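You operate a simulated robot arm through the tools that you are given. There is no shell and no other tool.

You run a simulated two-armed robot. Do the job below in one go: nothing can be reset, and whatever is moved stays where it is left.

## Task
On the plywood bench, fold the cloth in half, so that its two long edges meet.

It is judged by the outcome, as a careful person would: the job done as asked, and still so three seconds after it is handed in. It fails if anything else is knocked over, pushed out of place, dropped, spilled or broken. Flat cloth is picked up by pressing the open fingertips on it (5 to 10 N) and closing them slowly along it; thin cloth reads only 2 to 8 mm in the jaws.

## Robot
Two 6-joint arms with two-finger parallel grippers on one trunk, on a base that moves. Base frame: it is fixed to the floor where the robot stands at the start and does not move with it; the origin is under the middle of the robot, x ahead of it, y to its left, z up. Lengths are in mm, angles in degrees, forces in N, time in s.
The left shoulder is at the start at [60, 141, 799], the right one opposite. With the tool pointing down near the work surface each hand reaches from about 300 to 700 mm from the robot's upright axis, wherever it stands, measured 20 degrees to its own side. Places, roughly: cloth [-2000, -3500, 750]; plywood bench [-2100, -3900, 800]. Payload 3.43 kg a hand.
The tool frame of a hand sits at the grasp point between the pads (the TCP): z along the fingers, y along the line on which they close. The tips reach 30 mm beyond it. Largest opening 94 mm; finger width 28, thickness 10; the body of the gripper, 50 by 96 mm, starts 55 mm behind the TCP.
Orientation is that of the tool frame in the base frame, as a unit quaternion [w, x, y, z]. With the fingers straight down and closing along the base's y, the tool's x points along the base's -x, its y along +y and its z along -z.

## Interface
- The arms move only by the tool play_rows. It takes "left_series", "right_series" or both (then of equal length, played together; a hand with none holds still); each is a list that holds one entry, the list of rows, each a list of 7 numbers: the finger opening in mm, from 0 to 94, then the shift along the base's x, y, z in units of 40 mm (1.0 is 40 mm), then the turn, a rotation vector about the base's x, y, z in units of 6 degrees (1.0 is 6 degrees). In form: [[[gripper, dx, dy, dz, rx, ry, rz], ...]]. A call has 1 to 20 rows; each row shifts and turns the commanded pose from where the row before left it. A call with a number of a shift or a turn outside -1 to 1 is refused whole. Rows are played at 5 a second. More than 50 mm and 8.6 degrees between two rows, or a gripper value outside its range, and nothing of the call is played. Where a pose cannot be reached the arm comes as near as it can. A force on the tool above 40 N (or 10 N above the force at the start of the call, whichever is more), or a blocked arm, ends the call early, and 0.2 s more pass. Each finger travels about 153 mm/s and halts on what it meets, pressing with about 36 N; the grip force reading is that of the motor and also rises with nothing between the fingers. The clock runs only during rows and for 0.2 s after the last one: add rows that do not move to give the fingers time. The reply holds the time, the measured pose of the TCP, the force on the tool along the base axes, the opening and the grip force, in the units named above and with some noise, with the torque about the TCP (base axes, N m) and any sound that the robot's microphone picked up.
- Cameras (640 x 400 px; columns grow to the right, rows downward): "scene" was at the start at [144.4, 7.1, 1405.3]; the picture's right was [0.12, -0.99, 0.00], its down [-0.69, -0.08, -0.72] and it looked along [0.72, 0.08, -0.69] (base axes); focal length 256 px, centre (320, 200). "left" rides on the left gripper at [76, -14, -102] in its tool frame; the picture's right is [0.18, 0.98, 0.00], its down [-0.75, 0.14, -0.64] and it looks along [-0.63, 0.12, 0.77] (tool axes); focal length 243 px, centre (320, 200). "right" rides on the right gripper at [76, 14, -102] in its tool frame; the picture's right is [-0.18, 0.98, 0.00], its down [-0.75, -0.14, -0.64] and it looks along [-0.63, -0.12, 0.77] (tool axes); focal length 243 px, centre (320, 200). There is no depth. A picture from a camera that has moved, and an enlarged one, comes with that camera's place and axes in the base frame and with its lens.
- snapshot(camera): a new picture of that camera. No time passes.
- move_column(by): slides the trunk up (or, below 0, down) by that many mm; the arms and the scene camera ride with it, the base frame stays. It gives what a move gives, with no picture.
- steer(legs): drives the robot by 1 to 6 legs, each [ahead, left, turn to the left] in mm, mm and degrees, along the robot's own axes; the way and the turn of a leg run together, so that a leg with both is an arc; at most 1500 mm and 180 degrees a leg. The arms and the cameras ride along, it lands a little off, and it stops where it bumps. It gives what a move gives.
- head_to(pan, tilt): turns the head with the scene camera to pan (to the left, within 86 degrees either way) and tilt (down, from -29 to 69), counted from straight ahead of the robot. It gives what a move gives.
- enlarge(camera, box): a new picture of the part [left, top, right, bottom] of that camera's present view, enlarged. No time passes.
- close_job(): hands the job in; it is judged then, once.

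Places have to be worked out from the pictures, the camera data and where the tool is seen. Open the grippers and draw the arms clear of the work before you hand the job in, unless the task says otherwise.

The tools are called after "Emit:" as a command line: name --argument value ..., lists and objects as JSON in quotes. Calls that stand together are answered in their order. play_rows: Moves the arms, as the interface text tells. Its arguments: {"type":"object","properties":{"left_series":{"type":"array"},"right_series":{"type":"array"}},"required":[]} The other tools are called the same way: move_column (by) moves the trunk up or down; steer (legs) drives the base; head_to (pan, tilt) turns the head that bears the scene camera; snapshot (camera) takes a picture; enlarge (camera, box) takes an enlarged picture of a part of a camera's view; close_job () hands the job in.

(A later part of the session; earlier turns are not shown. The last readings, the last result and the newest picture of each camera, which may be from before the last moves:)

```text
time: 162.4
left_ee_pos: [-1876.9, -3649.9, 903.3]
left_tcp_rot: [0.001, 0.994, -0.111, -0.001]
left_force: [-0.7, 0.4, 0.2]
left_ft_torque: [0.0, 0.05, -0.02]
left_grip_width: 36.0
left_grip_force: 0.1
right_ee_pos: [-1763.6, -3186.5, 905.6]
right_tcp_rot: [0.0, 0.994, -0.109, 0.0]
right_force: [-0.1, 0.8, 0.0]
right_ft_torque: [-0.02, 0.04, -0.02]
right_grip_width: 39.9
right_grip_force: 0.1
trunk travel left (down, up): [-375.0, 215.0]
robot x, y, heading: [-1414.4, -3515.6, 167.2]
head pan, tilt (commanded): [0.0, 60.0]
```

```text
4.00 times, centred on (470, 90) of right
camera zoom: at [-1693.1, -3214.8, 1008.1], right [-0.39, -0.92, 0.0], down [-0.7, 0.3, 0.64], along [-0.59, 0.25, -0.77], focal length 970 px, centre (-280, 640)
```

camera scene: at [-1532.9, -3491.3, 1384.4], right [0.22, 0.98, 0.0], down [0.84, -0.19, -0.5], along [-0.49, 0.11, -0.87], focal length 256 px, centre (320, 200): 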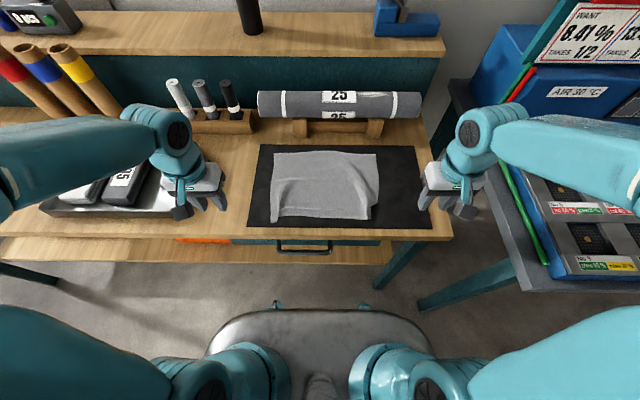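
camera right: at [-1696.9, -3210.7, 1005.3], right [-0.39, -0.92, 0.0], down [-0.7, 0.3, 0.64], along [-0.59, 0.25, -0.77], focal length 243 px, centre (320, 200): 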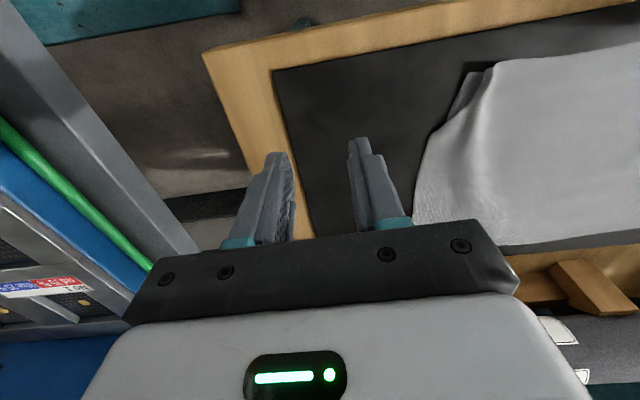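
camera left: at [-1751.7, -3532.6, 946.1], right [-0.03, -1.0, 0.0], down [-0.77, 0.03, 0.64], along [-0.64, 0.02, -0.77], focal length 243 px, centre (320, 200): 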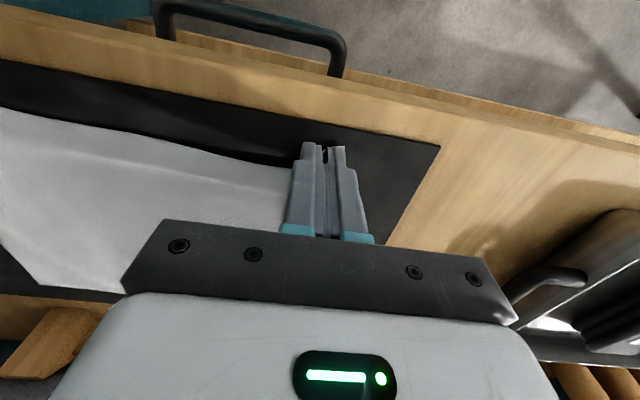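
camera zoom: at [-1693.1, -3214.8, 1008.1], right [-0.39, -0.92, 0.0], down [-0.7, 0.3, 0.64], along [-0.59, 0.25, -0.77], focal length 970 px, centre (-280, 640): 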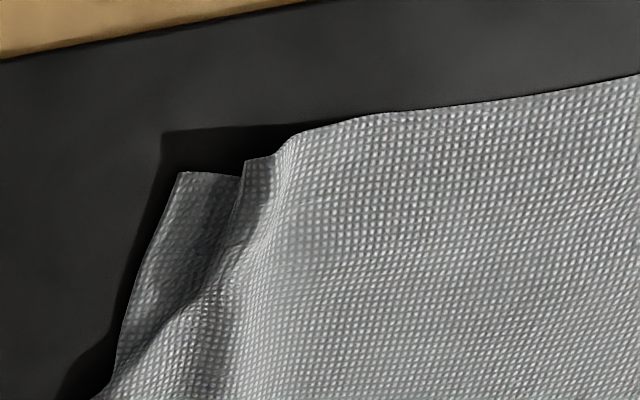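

Dragging alone shifted the cloth slightly and the S-fold at the right corner persists. I'll pin the main cloth with the left hand's inner fingertip and pull the flap out with the right hand's inner fingertip; first I position both (jaws fully open, rolled 6° towards each other).

Emit:
play_rows --left_series '[[[94, 0.19, 0.854, 0, 0, 0, 0], [94, 0.19, 0.854, 0, 0, 0, 0], [94, 0.19, 0.854, 0, 0, 0, 0], [94, 0.19, 0.854, 0, 0, 0, 0], [94, 0.19, 0.854, 0, 0, 0, 0], [94, 0.19, 0.854, 0, -0.974, 0.225, 0], [94, 0.19, 0.854, -0.45, 0, 0, 0], [94, 0.19, 0.854, -0.45, 0, 0, 0], [94, 0, 0, 0, 0, 0, 0]]]' --right_series '[[[94, 0, 0, 0, 0, 0, 0], [94, 0, 0, 0, 0, 0, 0], [94, 0, 0, 0, 0, 0, 0], [94, 0, 0, 0, 0, 0, 0], [94, -0.145, -0.536, 0, 0, 0, 0], [94, -0.145, -0.536, 0, 0.974, -0.225, 0], [94, 0, 0, -0.45, 0, 0, 0], [94, 0, 0, -0.45, 0, 0, 0], [94, 0, 0, 0, 0, 0, 0]]]'

Emit:
snapshot --camera "scene"

Emit:
snapshot --camera "right"

Emit:
snapshot --camera "left"

```text
time: 164.4
left_ee_pos: [-1815.3, -3378.4, 866.7]
left_tcp_rot: [0.051, 0.993, -0.109, -0.006]
left_force: [0.3, -0.5, 0.6]
left_ft_torque: [0.02, 0.01, 0.01]
left_grip_width: 93.9
left_grip_force: 0.1
right_ee_pos: [-1777.6, -3231.4, 869.5]
right_tcp_rot: [-0.053, 0.993, -0.109, 0.006]
right_force: [0.5, 0.7, -0.1]
right_ft_torque: [0.01, 0.02, -0.03]
right_grip_width: 93.5
right_grip_force: 0.1
trunk travel left (down, up): [-375.0, 215.0]
robot x, y, heading: [-1415.3, -3514.8, 167.0]
head pan, tilt (commanded): [0.0, 60.0]
```

```text
taken
camera scene: at [-1533.7, -3491.8, 1384.3], right [0.22, 0.98, 0.0], down [0.84, -0.19, -0.5], along [-0.49, 0.11, -0.87], focal length 256 px, centre (320, 200)
```

scene: 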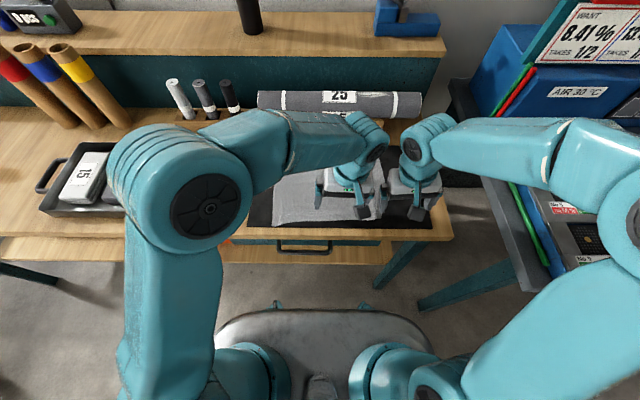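

```text
taken
camera right: at [-1708.1, -3270.5, 970.4], right [-0.39, -0.91, -0.11], down [-0.72, 0.23, 0.65], along [-0.57, 0.33, -0.75], focal length 243 px, centre (320, 200)
```

right: 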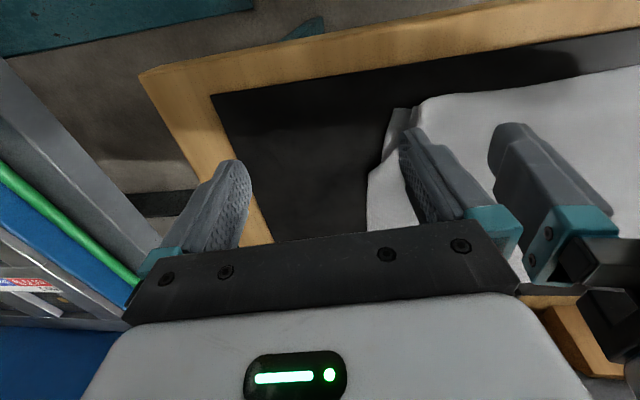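

```text
taken
camera left: at [-1734.9, -3370.5, 966.1], right [-0.03, -0.99, 0.1], down [-0.75, 0.09, 0.65], along [-0.66, -0.05, -0.75], focal length 243 px, centre (320, 200)
```

left: 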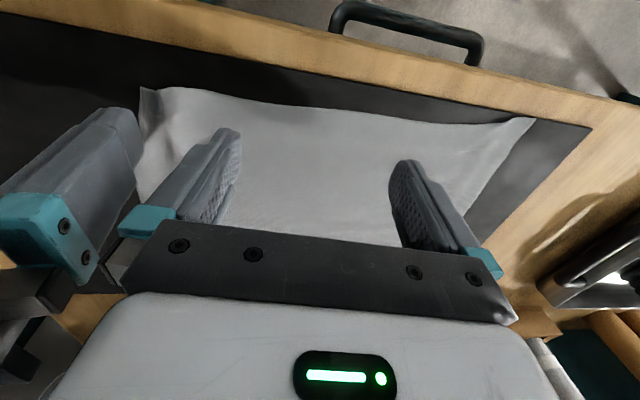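

The hands are clear of each other. I lower both to a few mm above contact and check the right fingertip against the flap.

Emit:
play_rows --left_series '[[[94, 0, 0, -0.3, 0, 0, 0], [94, 0, 0, -0.25, 0, 0, 0], [94, 0, 0, 0, 0, 0, 0]]]' --right_series '[[[94, 0, 0, -0.3, 0, 0, 0], [94, 0, 0, -0.3, 0, 0, 0], [94, 0, 0, 0, 0, 0, 0]]]'

Emit:
enlarge --camera "right" --box '[320, 80, 480, 180]'

Emit:
snapshot --camera "left"

```text
time: 165.2
left_ee_pos: [-1815.0, -3378.1, 845.4]
left_tcp_rot: [0.053, 0.993, -0.11, -0.005]
left_force: [-0.1, -0.5, -0.3]
left_ft_torque: [0.01, 0.02, -0.03]
left_grip_width: 94.1
left_grip_force: 0.1
right_ee_pos: [-1777.4, -3231.6, 845.0]
right_tcp_rot: [-0.052, 0.993, -0.109, 0.006]
right_force: [0.0, 0.1, -0.1]
right_ft_torque: [0.0, 0.0, 0.0]
right_grip_width: 93.8
right_grip_force: 0.0
trunk travel left (down, up): [-375.0, 215.0]
robot x, y, heading: [-1414.1, -3517.7, 167.3]
head pan, tilt (commanded): [0.0, 60.0]
```

```text
4.00 times, centred on (400, 130) of right
camera zoom: at [-1708.6, -3270.8, 946.0], right [-0.39, -0.91, -0.1], down [-0.72, 0.23, 0.65], along [-0.57, 0.33, -0.75], focal length 970 px, centre (0, 480)
```

zoom: 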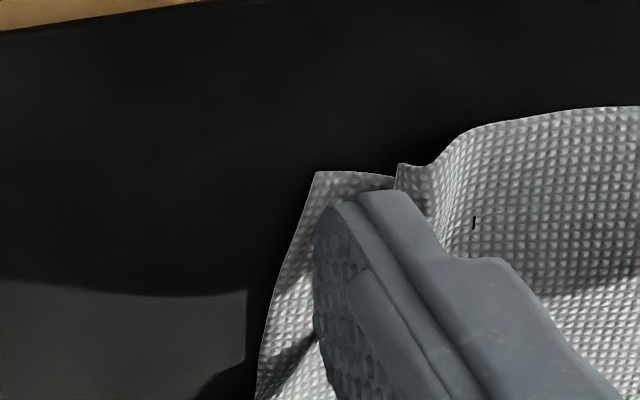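

```text
taken
camera left: at [-1735.1, -3370.7, 944.0], right [-0.03, -0.99, 0.1], down [-0.75, 0.09, 0.65], along [-0.66, -0.05, -0.75], focal length 243 px, centre (320, 200)
```

left: 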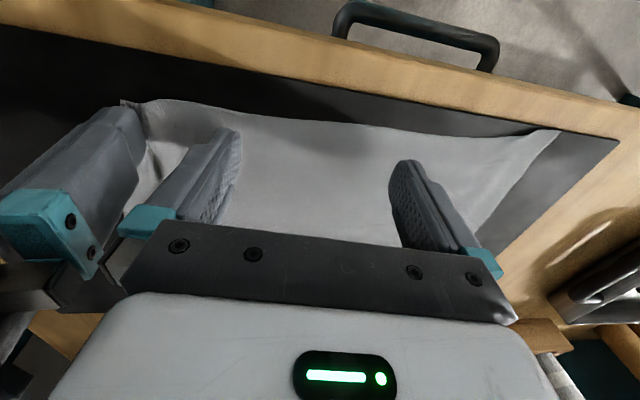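

The right inner fingertip sits over the flap. I now lower the left to pin the main cloth, shifting the right 2 mm outward as it descends.

Emit:
play_rows --left_series '[[[94, 0, 0, -0.075, 0, 0, 0], [94, 0, 0, -0.04, 0, 0, 0], [94, 0, 0, 0, 0, 0, 0]]]' --right_series '[[[94, 0.011, 0.049, -0.05, 0, 0, 0], [94, 0, 0, -0.04, 0, 0, 0], [94, 0, 0, 0, 0, 0, 0]]]'

```text
time: 166.0
left_ee_pos: [-1815.5, -3377.5, 840.5]
left_tcp_rot: [0.051, 0.993, -0.11, -0.006]
left_force: [1.3, 0.2, 4.0]
left_ft_torque: [0.15, -0.11, -0.03]
left_grip_width: 93.9
left_grip_force: 0.1
right_ee_pos: [-1777.5, -3228.2, 841.2]
right_tcp_rot: [-0.053, 0.993, -0.11, 0.005]
right_force: [-0.7, -0.7, 0.5]
right_ft_torque: [0.01, 0.01, 0.01]
right_grip_width: 93.9
right_grip_force: 0.0
trunk travel left (down, up): [-375.0, 215.0]
robot x, y, heading: [-1414.2, -3518.2, 167.1]
head pan, tilt (commanded): [0.0, 60.0]
```

Left touches with 4 N. I press the left 0.5 mm more and lower the right by 1 mm.

Emit:
play_rows --left_series '[[[94, 0, 0, -0.0125, 0, 0, 0], [94, 0, 0, 0, 0, 0, 0], [94, 0, 0, 0, 0, 0, 0]]]' --right_series '[[[94, 0, 0, -0.0125, 0, 0, 0], [94, 0, 0, -0.0125, 0, 0, 0], [94, 0, 0, 0, 0, 0, 0]]]'

```text
time: 166.8
left_ee_pos: [-1814.7, -3376.8, 840.3]
left_tcp_rot: [0.051, 0.993, -0.109, -0.007]
left_force: [0.3, 0.5, 11.9]
left_ft_torque: [0.58, -0.23, 0.0]
left_grip_width: 93.5
left_grip_force: 0.1
right_ee_pos: [-1776.0, -3229.4, 840.4]
right_tcp_rot: [-0.053, 0.993, -0.109, 0.006]
right_force: [0.3, 0.1, 1.5]
right_ft_torque: [-0.07, -0.01, 0.01]
right_grip_width: 93.9
right_grip_force: 0.0
trunk travel left (down, up): [-375.0, 215.0]
robot x, y, heading: [-1413.4, -3516.7, 166.9]
head pan, tilt (commanded): [0.0, 60.0]
```

Left pins with 12 N. I press the right by 0.3 mm and drag the flap 22 mm outward slowly.

Emit:
play_rows --left_series '[[[94, 0, 0, 0, 0, 0, 0], [94, 0, 0, 0, 0, 0, 0], [94, 0, 0, 0, 0, 0, 0], [94, 0, 0, 0, 0, 0, 0], [94, 0, 0, 0, 0, 0, 0], [94, 0, 0, 0, 0, 0, 0], [94, 0, 0, 0, 0, 0, 0], [94, 0, 0, 0, 0, 0, 0], [94, 0, 0, 0, 0, 0, 0], [94, 0, 0, 0, 0, 0, 0], [94, 0, 0, 0, 0, 0, 0], [94, 0, 0, 0, 0, 0, 0]]]' --right_series '[[[94, 0, 0, -0.008, 0, 0, 0], [94, 0.0124, 0.0536, 0, 0, 0, 0], [94, 0.0124, 0.0536, 0, 0, 0, 0], [94, 0.0124, 0.0536, 0, 0, 0, 0], [94, 0.0124, 0.0536, 0, 0, 0, 0], [94, 0.0124, 0.0536, 0, 0, 0, 0], [94, 0.0124, 0.0536, 0, 0, 0, 0], [94, 0.0124, 0.0536, 0, 0, 0, 0], [94, 0.0124, 0.0536, 0, 0, 0, 0], [94, 0.0124, 0.0536, 0, 0, 0, 0], [94, 0.0124, 0.0536, 0, 0, 0, 0], [94, 0, 0, 0, 0, 0, 0]]]'

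Emit:
snapshot --camera "right"

Emit:
enlarge --camera "left" --box '[100, 60, 340, 210]'

```text
time: 169.4
left_ee_pos: [-1814.5, -3377.0, 841.3]
left_tcp_rot: [0.051, 0.993, -0.11, -0.006]
left_force: [-2.8, 2.4, 20.3]
left_ft_torque: [1.06, -0.25, 0.19]
left_grip_width: 93.6
left_grip_force: 0.1
right_ee_pos: [-1773.2, -3208.2, 839.8]
right_tcp_rot: [-0.052, 0.993, -0.109, 0.006]
right_force: [0.8, -0.5, -0.5]
right_ft_torque: [0.03, 0.0, 0.01]
right_grip_width: 94.0
right_grip_force: 0.0
trunk travel left (down, up): [-375.0, 215.0]
robot x, y, heading: [-1412.2, -3518.0, 167.1]
head pan, tilt (commanded): [0.0, 60.0]
```

```text
taken
camera right: at [-1702.8, -3247.5, 941.5], right [-0.39, -0.91, -0.1], down [-0.72, 0.23, 0.65], along [-0.57, 0.33, -0.75], focal length 243 px, centre (320, 200)
```

right: 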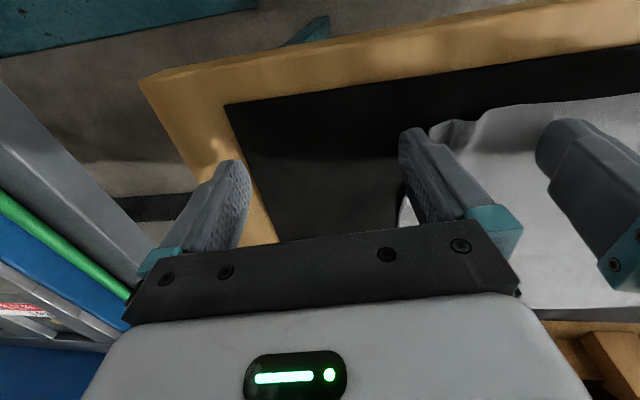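

```text
2.67 times, centred on (220, 135) of left
camera zoom: at [-1735.0, -3370.6, 939.4], right [-0.03, -0.99, 0.1], down [-0.75, 0.09, 0.65], along [-0.66, -0.05, -0.75], focal length 647 px, centre (587, 373)
```

zoom: 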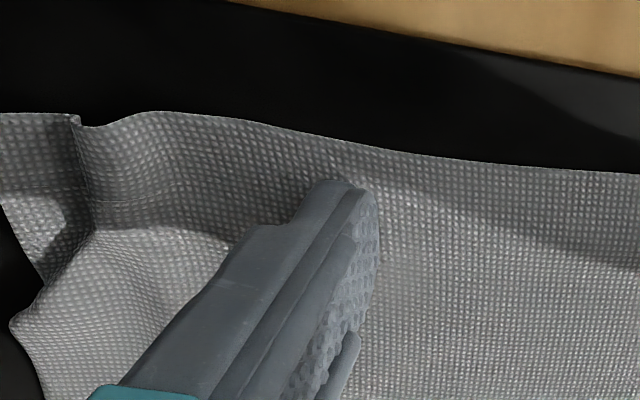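

Right lost contact near the end, while the flap came out partly; left load rose to 20 N. I ease the left by 0.6 mm, raise the right 30 mm and look at the corner.

Emit:
play_rows --left_series '[[[94, 0, 0, 0.015, 0, 0, 0], [94, 0, 0, 0, 0, 0, 0], [94, 0, 0, 0, 0, 0, 0], [94, 0, 0, 0, 0, 0, 0]]]' --right_series '[[[94, 0, 0, 0.4, 0, 0, 0], [94, 0.1, 0.4, 0.4, 0, 0, 0], [94, 0.1, 0.4, 0, 0, 0, 0], [94, 0, 0, 0, 0, 0, 0]]]'

Emit:
enlarge --camera "right" --box '[360, 60, 600, 210]'

Emit:
enlarge --camera "scene" --box '[220, 120, 420, 245]'

```text
time: 170.4
left_ee_pos: [-1814.4, -3377.2, 840.1]
left_tcp_rot: [0.053, 0.993, -0.11, -0.006]
left_force: [-3.7, 2.2, 13.5]
left_ft_torque: [0.79, -0.12, 0.17]
left_grip_width: 93.8
left_grip_force: 0.1
right_ee_pos: [-1764.0, -3175.3, 872.7]
right_tcp_rot: [-0.054, 0.993, -0.11, 0.006]
right_force: [0.9, 0.3, -0.6]
right_ft_torque: [0.01, -0.02, 0.01]
right_grip_width: 93.9
right_grip_force: 0.1
trunk travel left (down, up): [-375.0, 215.0]
robot x, y, heading: [-1410.7, -3514.7, 167.4]
head pan, tilt (commanded): [0.0, 60.0]
```

```text
2.67 times, centred on (480, 135) of right
camera zoom: at [-1694.9, -3215.1, 973.2], right [-0.39, -0.91, -0.1], down [-0.72, 0.23, 0.65], along [-0.57, 0.33, -0.75], focal length 647 px, centre (-107, 373)
```

zoom: 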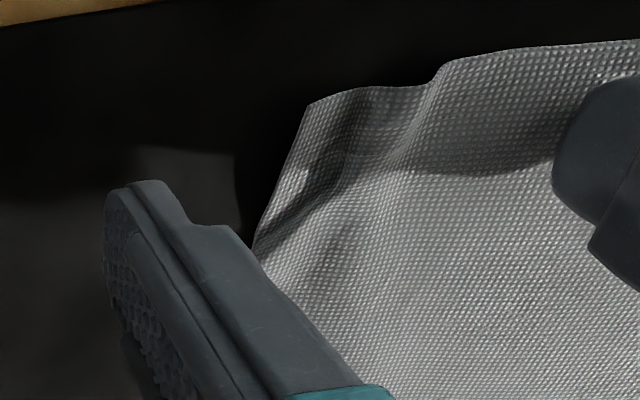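

```text
3.20 times, centred on (320, 182) of scene
camera zoom: at [-1533.9, -3491.2, 1384.3], right [0.22, 0.98, 0.0], down [0.84, -0.19, -0.5], along [-0.49, 0.11, -0.87], focal length 821 px, centre (320, 256)
```

zoom: 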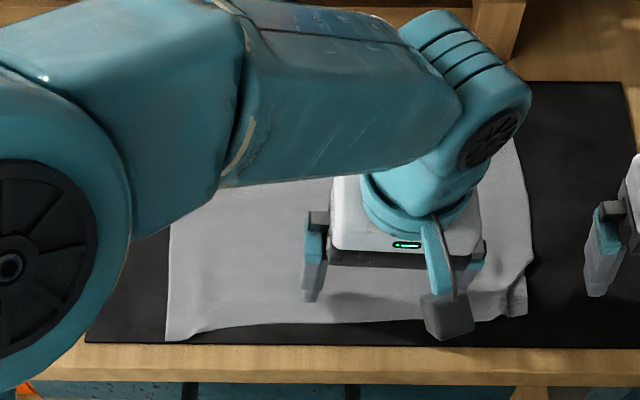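

The S-fold has opened; the right corner is now at about (f 995, r −3584), nearly flat. I lift the left hand and take both hands outward to see the whole cloth.

Emit:
play_rows --left_series '[[[94, 0, 0, 0.6, 0, 0, 0], [94, 0, 0, 0.9, 0.974, -0.225, 0], [94, -0.2, -0.9, 0, 0, 0, 0], [94, -0.2, -0.9, 0, 0, 0, 0], [94, -0.2, -0.9, 0, 0, 0, 0], [94, -0.2, -0.9, 0, 0, 0, 0], [94, -0.2, -0.9, 0, 0, 0, 0], [94, -0.2, -0.9, 0, 0, 0, 0], [94, -0.2, -0.9, 0, 0, 0, 0]]]' --right_series '[[[94, 0, 0, 0, 0.974, -0.225, 0], [94, 0, 0, 0.8, -0.974, 0.225, 0], [94, 0, 0, 0, -0.974, 0.225, 0], [94, 0, 0, 0, 0, 0, 0], [94, 0, 0, 0, 0, 0, 0], [94, 0, 0, 0, 0, 0, 0], [94, 0, 0, 0, 0, 0, 0], [94, 0, 0, 0, 0, 0, 0], [94, 0, 0, 0, 0, 0, 0]]]'

Emit:
enlarge --camera "scene" --box '[220, 120, 420, 245]'

Emit:
snapshot --camera "scene"

```text
time: 172.4
left_ee_pos: [-1871.0, -3629.3, 899.0]
left_tcp_rot: [0.0, 0.994, -0.11, 0.001]
left_force: [-0.5, 0.1, 0.1]
left_ft_torque: [0.01, 0.02, 0.01]
left_grip_width: 94.1
left_grip_force: 0.2
right_ee_pos: [-1764.4, -3176.5, 903.7]
right_tcp_rot: [-0.001, 0.994, -0.11, 0.0]
right_force: [-0.7, 0.7, -0.5]
right_ft_torque: [0.0, 0.01, 0.01]
right_grip_width: 94.1
right_grip_force: 0.1
trunk travel left (down, up): [-375.0, 215.0]
robot x, y, heading: [-1414.4, -3518.8, 167.2]
head pan, tilt (commanded): [0.0, 60.0]
```

```text
3.20 times, centred on (320, 182) of scene
camera zoom: at [-1534.7, -3491.7, 1384.2], right [0.22, 0.98, 0.0], down [0.84, -0.19, -0.5], along [-0.49, 0.11, -0.87], focal length 821 px, centre (320, 256)
```

zoom: 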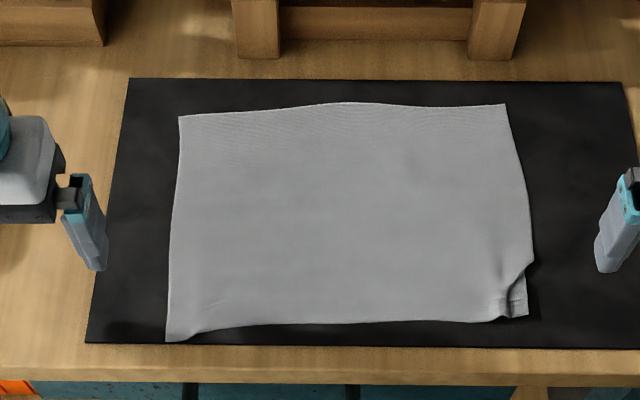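

```text
taken
camera scene: at [-1534.7, -3491.7, 1384.2], right [0.22, 0.98, 0.0], down [0.84, -0.19, -0.5], along [-0.49, 0.11, -0.87], focal length 256 px, centre (320, 200)
```

scene: 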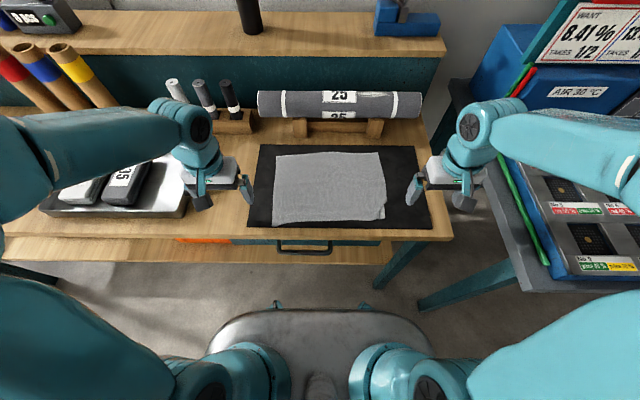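

Emit:
enlarge --camera "scene" --box '[356, 180, 420, 220]'

Emit:
enlarge --camera "right" --box '[400, 40, 560, 140]'

```text
10.00 times, centred on (388, 200) of scene
camera zoom: at [-1534.7, -3491.7, 1384.2], right [0.22, 0.98, 0.0], down [0.84, -0.19, -0.5], along [-0.49, 0.11, -0.87], focal length 2565 px, centre (-360, 200)
```

zoom: 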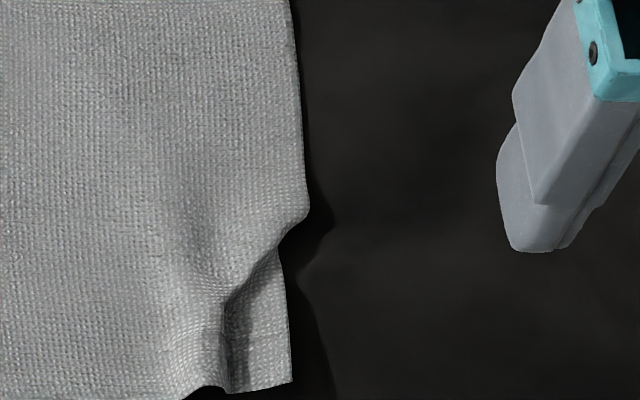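

```text
4.00 times, centred on (480, 90) of right
camera zoom: at [-1692.8, -3205.3, 1007.2], right [-0.39, -0.92, 0.0], down [-0.7, 0.3, 0.64], along [-0.59, 0.26, -0.77], focal length 970 px, centre (-320, 640)
```

zoom: 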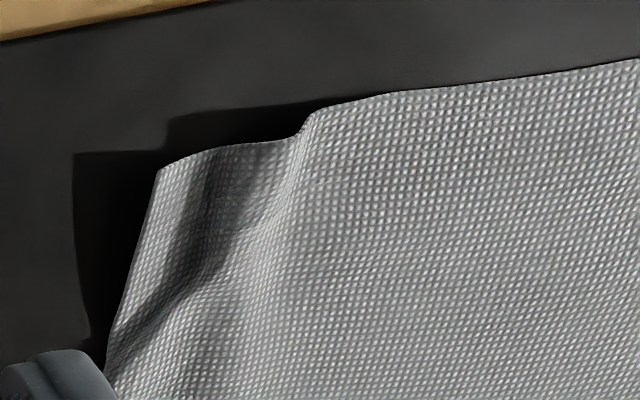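

The remaining ruck at the right corner stands upright with a ~16 mm flap beyond it, so I can now spread it like the left one: I place the right hand astride it (jaws 10 mm) and come down.

Emit:
play_rows --right_series '[[[10, -0.15, -0.69, 0, 0, 0, 0], [10, -0.15, -0.69, 0, 0, 0, 0], [10, -0.15, -0.69, -0.65, 0, 0, 0], [10, -0.15, -0.69, -0.65, 0, 0, 0], [10, 0, 0, 0, 0, 0, 0]]]'

Emit:
enlarge --camera "right" --box '[180, 40, 460, 215]'

```text
time: 173.6
left_ee_pos: [-1871.3, -3629.4, 899.0]
left_tcp_rot: [0.0, 0.994, -0.11, 0.0]
left_force: [-0.1, 0.6, 0.3]
left_ft_torque: [0.04, -0.01, 0.0]
left_grip_width: 94.2
left_grip_force: 0.0
right_ee_pos: [-1785.7, -3285.9, 851.1]
right_tcp_rot: [-0.001, 0.994, -0.11, 0.0]
right_force: [0.2, 0.7, 0.8]
right_ft_torque: [0.0, 0.01, 0.0]
right_grip_width: 10.1
right_grip_force: 0.0
trunk travel left (down, up): [-375.0, 215.0]
robot x, y, heading: [-1412.1, -3518.9, 167.1]
head pan, tilt (commanded): [0.0, 60.0]
```

```text
2.29 times, centred on (320, 128) of right
camera zoom: at [-1715.6, -3315.3, 954.3], right [-0.39, -0.92, 0.0], down [-0.7, 0.3, 0.64], along [-0.59, 0.25, -0.77], focal length 555 px, centre (320, 366)
```

zoom: 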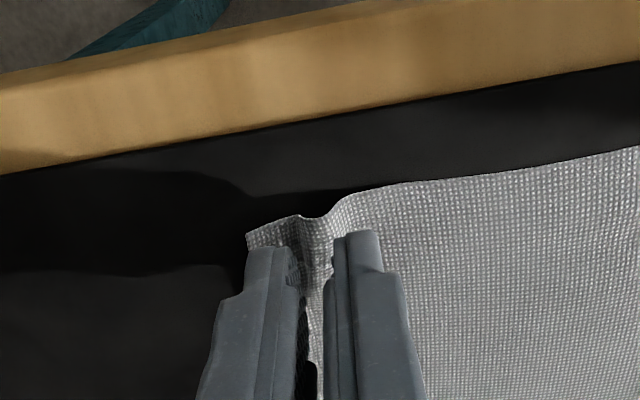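

The fingers straddle the ruck. I lower 13 mm and then feel for contact.

Emit:
play_rows --right_series '[[[10, 0, 0, -0.2, 0, 0, 0], [10, 0, 0, -0.16, 0, 0, 0], [10, 0, 0, 0, 0, 0, 0]]]'

```text
time: 174.4
left_ee_pos: [-1872.3, -3628.1, 899.5]
left_tcp_rot: [0.0, 0.994, -0.109, 0.001]
left_force: [0.8, 0.1, 0.0]
left_ft_torque: [-0.02, -0.03, 0.02]
left_grip_width: 94.1
left_grip_force: 0.0
right_ee_pos: [-1788.4, -3285.9, 837.0]
right_tcp_rot: [0.0, 0.994, -0.11, -0.001]
right_force: [-0.5, 0.0, 0.2]
right_ft_torque: [-0.01, 0.01, -0.03]
right_grip_width: 10.0
right_grip_force: 0.1
trunk travel left (down, up): [-375.0, 215.0]
robot x, y, heading: [-1408.7, -3516.0, 167.1]
head pan, tilt (commanded): [0.0, 60.0]
```

Emit:
play_rows --right_series '[[[10, 0, 0, -0.02, 0, 0, 0], [10, 0, 0, -0.02, 0, 0, 0], [10, 0, 0, 0, 0, 0, 0]]]'

```text
time: 175.2
left_ee_pos: [-1871.7, -3628.9, 898.7]
left_tcp_rot: [0.0, 0.994, -0.109, 0.001]
left_force: [-0.1, 0.0, -0.5]
left_ft_torque: [0.0, -0.01, 0.03]
left_grip_width: 94.0
left_grip_force: 0.1
right_ee_pos: [-1789.0, -3285.7, 836.0]
right_tcp_rot: [-0.001, 0.994, -0.111, 0.0]
right_force: [-0.3, -0.6, 0.7]
right_ft_torque: [-0.01, 0.01, -0.01]
right_grip_width: 10.1
right_grip_force: 0.1
trunk travel left (down, up): [-375.0, 215.0]
robot x, y, heading: [-1412.6, -3513.3, 167.3]
head pan, tilt (commanded): [0.0, 60.0]
```

Almost touching; 1 mm lower.

Emit:
play_rows --right_series '[[[10, 0, 0, -0.015, 0, 0, 0], [10, 0, 0, -0.01, 0, 0, 0], [10, 0, 0, 0, 0, 0, 0]]]'

```text
time: 176.0
left_ee_pos: [-1871.1, -3629.3, 897.9]
left_tcp_rot: [0.0, 0.994, -0.109, 0.001]
left_force: [1.1, 0.2, 0.1]
left_ft_torque: [-0.02, -0.04, 0.02]
left_grip_width: 93.9
left_grip_force: 0.1
right_ee_pos: [-1788.0, -3287.0, 834.9]
right_tcp_rot: [-0.001, 0.994, -0.11, 0.0]
right_force: [0.2, -0.3, -0.6]
right_ft_torque: [0.0, 0.01, 0.0]
right_grip_width: 9.9
right_grip_force: 0.0
trunk travel left (down, up): [-375.0, 215.0]
robot x, y, heading: [-1412.3, -3513.9, 167.2]
head pan, tilt (commanded): [0.0, 60.0]
```

Emit:
play_rows --right_series '[[[10, 0, 0, -0.0125, 0, 0, 0], [10, 0, 0, -0.0125, 0, 0, 0], [10, 0, 0, 0, 0, 0, 0]]]'

```text
time: 176.8
left_ee_pos: [-1871.4, -3629.3, 899.1]
left_tcp_rot: [0.0, 0.994, -0.109, 0.0]
left_force: [-0.8, 0.6, 0.3]
left_ft_torque: [0.0, -0.05, -0.01]
left_grip_width: 94.1
left_grip_force: 0.1
right_ee_pos: [-1789.3, -3286.2, 834.5]
right_tcp_rot: [-0.001, 0.994, -0.11, -0.002]
right_force: [0.8, -0.2, 4.8]
right_ft_torque: [0.0, -0.05, -0.03]
right_grip_width: 9.7
right_grip_force: 0.0
trunk travel left (down, up): [-375.0, 215.0]
robot x, y, heading: [-1414.6, -3518.3, 167.3]
head pan, tilt (commanded): [0.0, 60.0]
```

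4.8 N of contact; I open slowly while pressed.

Emit:
play_rows --right_series '[[[10, 0, 0, -0.005, 0, 0, 0], [12, 0, 0, 0, 0, 0, 0], [14, 0, 0, 0, 0, 0, 0], [16, 0, 0, 0, 0, 0, 0], [18, 0, 0, 0, 0, 0, 0], [20, 0, 0, 0, 0, 0, 0], [22, 0, 0, 0, 0, 0, 0], [24, 0, 0, 0, 0, 0, 0], [26, 0, 0, 0, 0, 0, 0], [28, 0, 0, 0, 0, 0, 0], [30, 0, 0, 0, 0, 0, 0], [32, 0, 0, 0, 0, 0, 0], [34, 0, 0, 0, 0, 0, 0], [36, 0, 0, 0, 0, 0, 0], [36, 0, 0, 0, 0, 0, 0]]]'

Emit:
enlarge --camera "right" --box '[180, 40, 460, 215]'

```text
time: 180.0
left_ee_pos: [-1871.0, -3629.4, 898.5]
left_tcp_rot: [0.0, 0.994, -0.11, 0.0]
left_force: [-0.1, 0.3, -0.3]
left_ft_torque: [-0.05, -0.02, 0.0]
left_grip_width: 93.7
left_grip_force: 0.1
right_ee_pos: [-1789.1, -3286.5, 834.5]
right_tcp_rot: [-0.001, 0.994, -0.11, -0.001]
right_force: [0.5, 1.9, 11.6]
right_ft_torque: [-0.09, -0.03, 0.04]
right_grip_width: 31.9
right_grip_force: 0.1
trunk travel left (down, up): [-375.0, 215.0]
robot x, y, heading: [-1417.7, -3515.2, 167.2]
head pan, tilt (commanded): [0.0, 60.0]
```

```text
2.29 times, centred on (320, 128) of right
camera zoom: at [-1716.5, -3315.3, 937.0], right [-0.39, -0.92, 0.0], down [-0.7, 0.3, 0.64], along [-0.59, 0.25, -0.77], focal length 555 px, centre (320, 366)
```

zoom: 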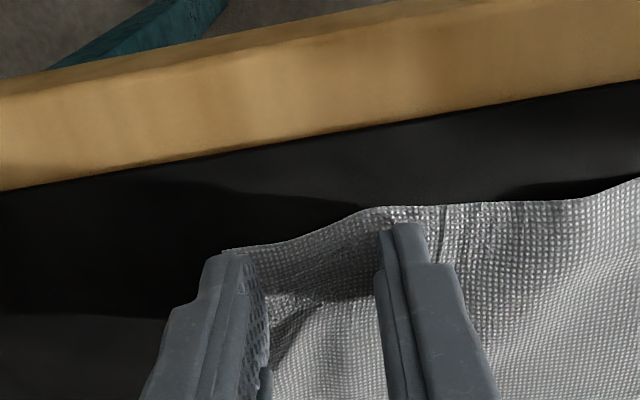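

The corner ruck is now spread out. I lift and move out to view the cloth as a whole.

Emit:
play_rows --right_series '[[[36, 0, 0, 0.6, 0, 0, 0], [36, 0, 0, 0.6, 0, 0, 0], [36, 0.2, 0.9, 0.5, 0, 0, 0], [36, 0.2, 0.9, 0, 0, 0, 0], [36, 0.2, 0.9, 0, 0, 0, 0]]]'

Emit:
enlarge --camera "scene" --box '[220, 120, 420, 245]'

```text
time: 181.2
left_ee_pos: [-1870.3, -3628.3, 896.9]
left_tcp_rot: [0.001, 0.994, -0.11, 0.0]
left_force: [0.2, -0.4, -0.1]
left_ft_torque: [0.0, 0.02, 0.02]
left_grip_width: 94.1
left_grip_force: 0.0
right_ee_pos: [-1763.6, -3178.2, 902.0]
right_tcp_rot: [0.001, 0.994, -0.109, 0.0]
right_force: [0.2, -0.4, -0.2]
right_ft_torque: [0.0, -0.02, 0.03]
right_grip_width: 36.1
right_grip_force: 0.1
trunk travel left (down, up): [-375.0, 215.0]
robot x, y, heading: [-1413.8, -3514.6, 167.2]
head pan, tilt (commanded): [0.0, 60.0]
```

```text
3.20 times, centred on (320, 182) of scene
camera zoom: at [-1533.2, -3490.0, 1384.3], right [0.22, 0.98, 0.0], down [0.84, -0.19, -0.5], along [-0.49, 0.11, -0.87], focal length 821 px, centre (320, 256)
```

zoom: 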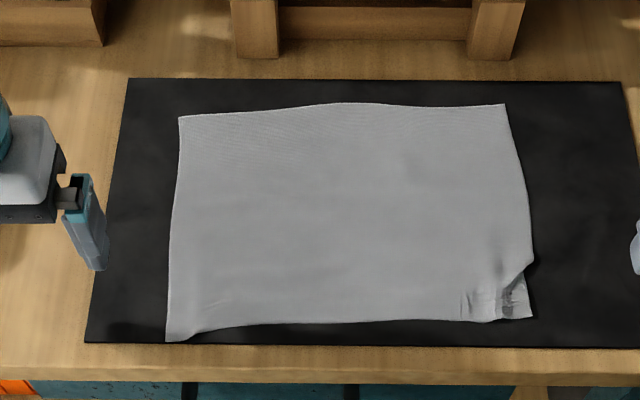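

The cloth is flat again: corners about FL(f 968, r −3864), FR(987, −3580), BR(1203, −3577), BL(1189, −3872), i.e. ~295 × 219 mm, rotated ~3°. For a cleaner grip I turn both hands by 90° about the vertical (left −90°, right +90°), so the jaws close across the long edge.

Emit:
play_rows --left_series '[[[36, 0, 0, 0, 0, 0, -1], [36, 0, 0, 0, 0, 0, -1], [36, 0, 0, 0, 0, 0, -1], [36, 0, 0, 0, 0, 0, -1], [36, 0, 0, 0, 0, 0, -1], [36, 0, 0, 0, 0, 0, -1], [36, 0, 0, 0, 0, 0, -1], [36, 0, 0, 0, 0, 0, -1], [36, 0, 0, 0, 0, 0, -1], [36, 0, 0, 0, 0, 0, -1], [36, 0, 0, 0, 0, 0, -1], [36, 0, 0, 0, 0, 0, -1], [36, 0, 0, 0, 0, 0, -1], [36, 0, 0, 0, 0, 0, -1], [36, 0, 0, 0, 0, 0, -1]]]' --right_series '[[[36, 0, 0, 0, 0, 0, 1], [36, 0, 0, 0, 0, 0, 1], [36, 0, 0, 0, 0, 0, 1], [36, 0, 0, 0, 0, 0, 1], [36, 0, 0, 0, 0, 0, 1], [36, 0, 0, 0, 0, 0, 1], [36, 0, 0, 0, 0, 0, 1], [36, 0, 0, 0, 0, 0, 1], [36, 0, 0, 0, 0, 0, 1], [36, 0, 0, 0, 0, 0, 1], [36, 0, 0, 0, 0, 0, 1], [36, 0, 0, 0, 0, 0, 1], [36, 0, 0, 0, 0, 0, 1], [36, 0, 0, 0, 0, 0, 1], [36, 0, 0, 0, 0, 0, 1]]]'

Emit:
snapshot --camera "scene"

Emit:
snapshot --camera "left"

Emit:
snapshot --camera "right"

```text
time: 184.4
left_ee_pos: [-1871.1, -3628.9, 899.4]
left_tcp_rot: [-0.001, -0.624, 0.781, -0.001]
left_force: [-0.4, 0.4, 0.2]
left_ft_torque: [0.03, 0.03, 0.01]
left_grip_width: 36.1
left_grip_force: 0.0
right_ee_pos: [-1765.0, -3179.6, 900.8]
right_tcp_rot: [-0.001, 0.78, 0.625, 0.0]
right_force: [-0.2, 0.0, 0.0]
right_ft_torque: [0.01, -0.02, 0.02]
right_grip_width: 35.8
right_grip_force: 0.1
trunk travel left (down, up): [-375.0, 215.0]
robot x, y, heading: [-1414.9, -3511.6, 167.3]
head pan, tilt (commanded): [0.0, 60.0]
```

```text
taken
camera scene: at [-1534.4, -3490.9, 1384.2], right [0.22, 0.98, 0.0], down [0.84, -0.19, -0.5], along [-0.49, 0.11, -0.87], focal length 256 px, centre (320, 200)
```

scene: 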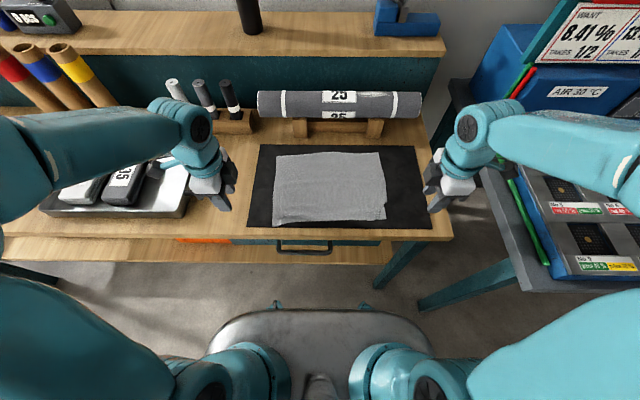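

```text
taken
camera left: at [-1873.8, -3707.4, 1001.2], right [-1.0, 0.04, 0.0], down [0.03, 0.77, 0.64], along [0.02, 0.64, -0.77], focal length 243 px, centre (320, 200)
```

left: 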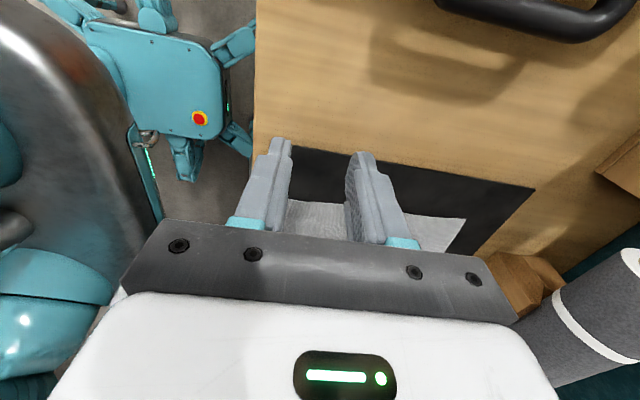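

```text
taken
camera right: at [-1733.5, -3105.3, 1004.5], right [0.92, -0.39, 0.0], down [-0.3, -0.71, 0.64], along [-0.25, -0.59, -0.77], focal length 243 px, centre (320, 200)
```

right: 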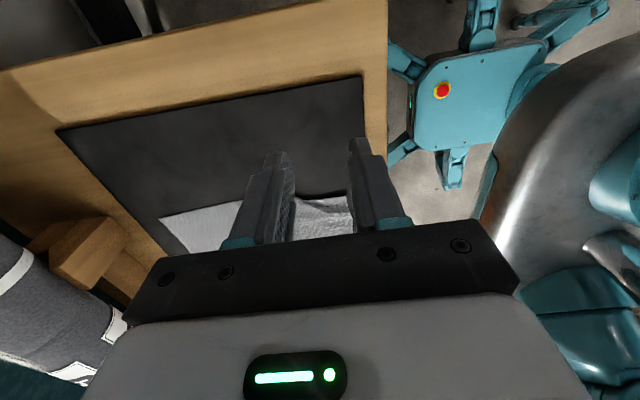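

Both hands turned fine and their cameras now look along the cloth from the sides. I zoom on the front corners to set the grip points.

Emit:
enlarge --camera "scene" --box '[340, 180, 404, 220]'

Emit:
enlarge --camera "scene" --box '[256, 192, 320, 232]'

```text
10.00 times, centred on (372, 200) of scene
camera zoom: at [-1534.4, -3490.9, 1384.2], right [0.22, 0.98, 0.0], down [0.84, -0.19, -0.5], along [-0.49, 0.11, -0.87], focal length 2565 px, centre (-200, 200)
```

zoom: 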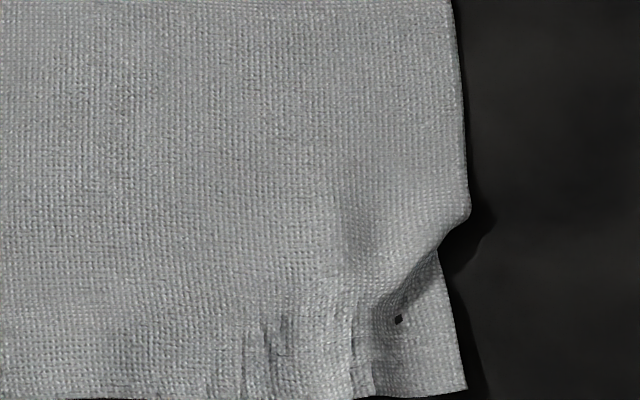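

```text
10.00 times, centred on (288, 212) of scene
camera zoom: at [-1534.4, -3490.9, 1384.2], right [0.22, 0.98, 0.0], down [0.84, -0.19, -0.5], along [-0.49, 0.11, -0.87], focal length 2565 px, centre (640, 80)
```

zoom: 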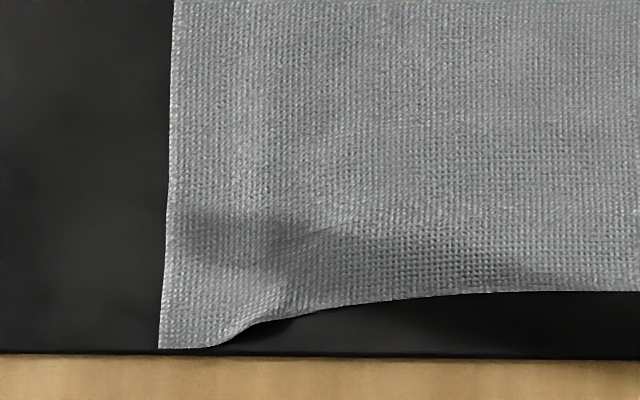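

The back edge is clean and straight, so I'll grip that edge instead and fold it forward onto the front edge. Grip points: left (f 1191, r −3842), right (f 1199, r −3607), jaws 22 mm across the edge; I move both hands above them.

Emit:
play_rows --left_series '[[[22, -0.481, 0.479, 0, 0, 0, 0], [22, -0.481, 0.479, 0, 0, 0, 0], [22, -0.481, 0.479, 0, 0, 0, 0], [22, -0.481, 0.479, 0, 0, 0, 0], [22, -0.481, 0.479, 0, 0, 0, 0], [22, -0.481, 0.479, 0, 0, 0, 0], [22, -0.481, 0.479, 0, 0, 0, 0], [22, -0.481, 0.479, 0, 0, 0, 0], [22, 0, 0, 0, 0, 0, 0]]]' --right_series '[[[22, -0.673, -0.204, 0, 0, 0, 0], [22, -0.673, -0.204, 0, 0, 0, 0], [22, -0.673, -0.204, 0, 0, 0, 0], [22, -0.673, -0.204, 0, 0, 0, 0], [22, -0.673, -0.204, 0, 0, 0, 0], [22, -0.673, -0.204, 0, 0, 0, 0], [22, -0.673, -0.204, 0, 0, 0, 0], [22, -0.673, -0.204, 0, 0, 0, 0], [22, 0, 0, 0, 0, 0, 0]]]'

Emit:
snapshot --camera "scene"

Emit:
snapshot --camera "left"

Emit:
snapshot --camera "right"

```text
time: 186.4
left_ee_pos: [-2024.1, -3477.0, 900.7]
left_tcp_rot: [-0.002, -0.625, 0.781, 0.0]
left_force: [0.7, 0.1, -0.6]
left_ft_torque: [0.01, 0.01, 0.01]
left_grip_width: 22.1
left_grip_force: 0.1
right_ee_pos: [-1978.5, -3244.3, 904.4]
right_tcp_rot: [-0.001, 0.781, 0.625, -0.001]
right_force: [-0.2, 0.8, 0.7]
right_ft_torque: [0.01, 0.03, 0.03]
right_grip_width: 21.9
right_grip_force: 0.0
trunk travel left (down, up): [-375.0, 215.0]
robot x, y, heading: [-1413.5, -3514.7, 167.1]
head pan, tilt (commanded): [0.0, 60.0]
```

```text
taken
camera scene: at [-1531.9, -3491.5, 1384.5], right [0.22, 0.98, 0.0], down [0.84, -0.19, -0.5], along [-0.49, 0.11, -0.86], focal length 256 px, centre (320, 200)
```

scene: 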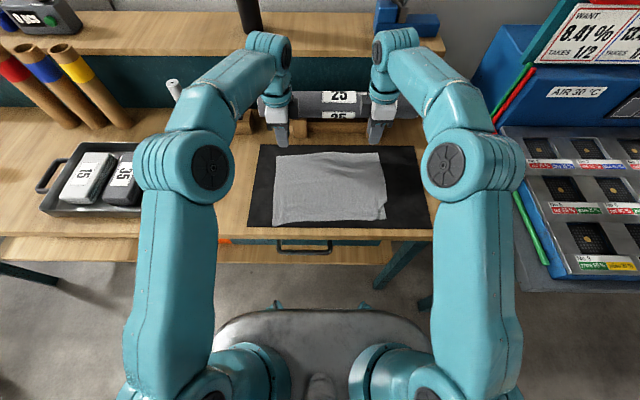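

```text
taken
camera left: at [-2025.7, -3554.2, 1002.5], right [-1.0, 0.04, 0.0], down [0.03, 0.77, 0.64], along [0.02, 0.64, -0.77], focal length 243 px, centre (320, 200)
```

left: 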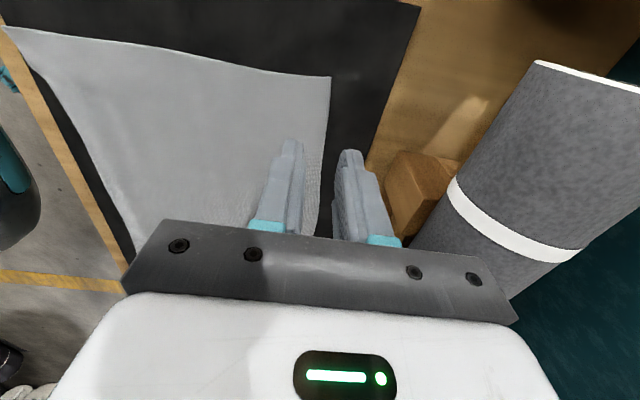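

```text
taken
camera right: at [-1947.3, -3171.3, 1006.3], right [0.92, -0.39, 0.0], down [-0.3, -0.71, 0.64], along [-0.26, -0.59, -0.77], focal length 243 px, centre (320, 200)
```

right: 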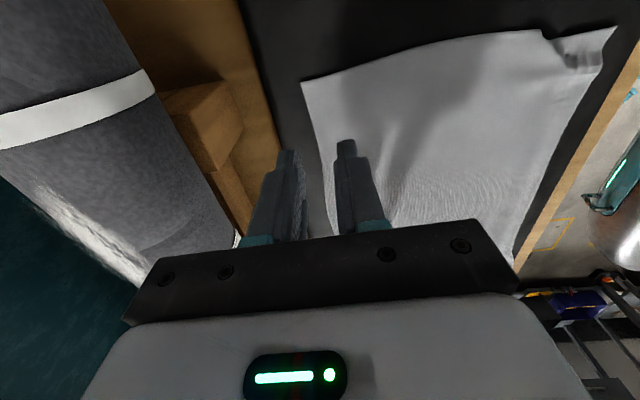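

The fingers straddle the back edge (edge ≈2–3 mm more to the back than planned). I shift both 3 mm back and descend to z≈846.

Emit:
play_rows --left_series '[[[22, -0.0725, 0.017, -0.27, 0, 0, 0], [22, 0, 0, -0.27, 0, 0, 0], [22, 0, 0, -0.27, 0, 0, 0], [22, 0, 0, -0.27, 0, 0, 0], [22, 0, 0, -0.27, 0, 0, 0], [22, 0, 0, 0, 0, 0, 0]]]' --right_series '[[[22, -0.0725, 0.017, -0.29, 0, 0, 0], [22, 0, 0, -0.29, 0, 0, 0], [22, 0, 0, -0.29, 0, 0, 0], [22, 0, 0, -0.29, 0, 0, 0], [22, 0, 0, -0.29, 0, 0, 0], [22, 0, 0, 0, 0, 0, 0]]]'

Emit:
enlarge --camera "left" --box '[200, 60, 440, 210]'

Emit:
enlarge --camera "right" --box '[200, 60, 440, 210]'

```text
time: 187.8
left_ee_pos: [-2027.9, -3475.1, 846.0]
left_tcp_rot: [-0.002, -0.625, 0.781, 0.0]
left_force: [-0.4, -1.2, 0.3]
left_ft_torque: [0.0, -0.03, 0.01]
left_grip_width: 22.0
left_grip_force: 0.0
right_ee_pos: [-1982.4, -3243.8, 844.1]
right_tcp_rot: [0.0, 0.781, 0.625, 0.0]
right_force: [0.3, 1.2, -0.7]
right_ft_torque: [0.0, -0.02, -0.03]
right_grip_width: 22.0
right_grip_force: 0.0
trunk travel left (down, up): [-375.0, 215.0]
robot x, y, heading: [-1412.7, -3513.0, 167.1]
head pan, tilt (commanded): [0.0, 60.0]
```

```text
2.67 times, centred on (320, 135) of left
camera zoom: at [-2030.0, -3553.6, 947.7], right [-1.0, 0.03, 0.0], down [0.03, 0.77, 0.64], along [0.02, 0.64, -0.77], focal length 647 px, centre (320, 373)
```

zoom: 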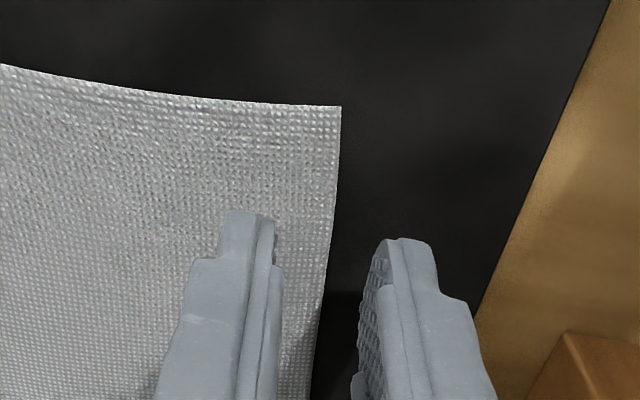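

```text
2.67 times, centred on (320, 135) of right
camera zoom: at [-1951.7, -3170.1, 946.6], right [0.92, -0.39, 0.0], down [-0.3, -0.7, 0.64], along [-0.25, -0.59, -0.77], focal length 647 px, centre (320, 373)
```

zoom: 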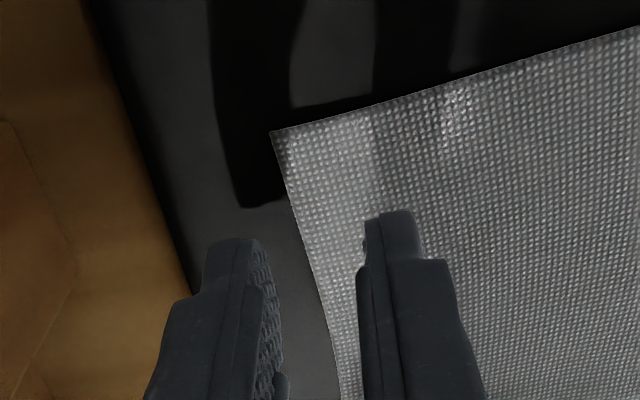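

Both jaws are nicely centred on the edge (F− finger ~13 mm inside, F+ finger ~10 mm outside). I lower to just above contact.

Emit:
play_rows --left_series '[[[22, 0, 0, -0.14, 0, 0, 0], [22, 0, 0, -0.1, 0, 0, 0], [22, 0, 0, 0, 0, 0, 0]]]' --right_series '[[[22, 0, 0, -0.1, 0, 0, 0], [22, 0, 0, -0.1, 0, 0, 0], [22, 0, 0, 0, 0, 0, 0]]]'

```text
time: 188.6
left_ee_pos: [-2028.0, -3474.6, 837.5]
left_tcp_rot: [0.0, -0.625, 0.78, 0.0]
left_force: [0.6, 0.3, 0.2]
left_ft_torque: [0.0, -0.02, 0.02]
left_grip_width: 22.0
left_grip_force: 0.1
right_ee_pos: [-1983.1, -3243.1, 835.8]
right_tcp_rot: [-0.001, 0.78, 0.625, -0.001]
right_force: [0.6, 0.5, -0.7]
right_ft_torque: [-0.02, 0.0, 0.01]
right_grip_width: 22.2
right_grip_force: 0.2
trunk travel left (down, up): [-375.0, 215.0]
robot x, y, heading: [-1412.2, -3513.9, 167.2]
head pan, tilt (commanded): [0.0, 60.0]
```

Emit:
play_rows --left_series '[[[22, 0, 0, -0.025, 0, 0, 0], [22, 0, 0, -0.025, 0, 0, 0], [22, 0, 0, 0, 0, 0, 0]]]' --right_series '[[[22, 0, 0, -0.0125, 0, 0, 0], [22, 0, 0, -0.0125, 0, 0, 0], [22, 0, 0, 0, 0, 0, 0]]]'

```text
time: 189.4
left_ee_pos: [-2027.8, -3474.6, 834.3]
left_tcp_rot: [-0.001, -0.625, 0.78, -0.001]
left_force: [-0.3, -1.4, 1.0]
left_ft_torque: [-0.01, 0.02, 0.0]
left_grip_width: 21.7
left_grip_force: 0.0
right_ee_pos: [-1982.2, -3243.3, 834.6]
right_tcp_rot: [-0.001, 0.781, 0.625, 0.0]
right_force: [0.2, 0.1, 0.1]
right_ft_torque: [0.01, 0.02, -0.01]
right_grip_width: 21.9
right_grip_force: 0.1
trunk travel left (down, up): [-375.0, 215.0]
robot x, y, heading: [-1411.0, -3518.3, 166.9]
head pan, tilt (commanded): [0.0, 60.0]
```

Close to contact; I lower 0.8 mm more on both.

Emit:
play_rows --left_series '[[[22, 0, 0, -0.01, 0, 0, 0], [22, 0, 0, -0.01, 0, 0, 0], [22, 0, 0, 0, 0, 0, 0]]]' --right_series '[[[22, 0, 0, -0.01, 0, 0, 0], [22, 0, 0, -0.01, 0, 0, 0], [22, 0, 0, 0, 0, 0, 0]]]'

```text
time: 190.2
left_ee_pos: [-2027.2, -3475.7, 835.3]
left_tcp_rot: [-0.001, -0.626, 0.78, 0.0]
left_force: [0.8, -0.1, 7.5]
left_ft_torque: [-0.04, -0.1, 0.03]
left_grip_width: 22.2
left_grip_force: 0.2
right_ee_pos: [-1981.4, -3242.8, 835.3]
right_tcp_rot: [-0.001, 0.78, 0.626, 0.0]
right_force: [-0.7, 0.0, 0.9]
right_ft_torque: [-0.01, -0.03, 0.0]
right_grip_width: 22.1
right_grip_force: 0.1
trunk travel left (down, up): [-375.0, 215.0]
robot x, y, heading: [-1415.3, -3519.0, 167.0]
head pan, tilt (commanded): [0.0, 60.0]
```

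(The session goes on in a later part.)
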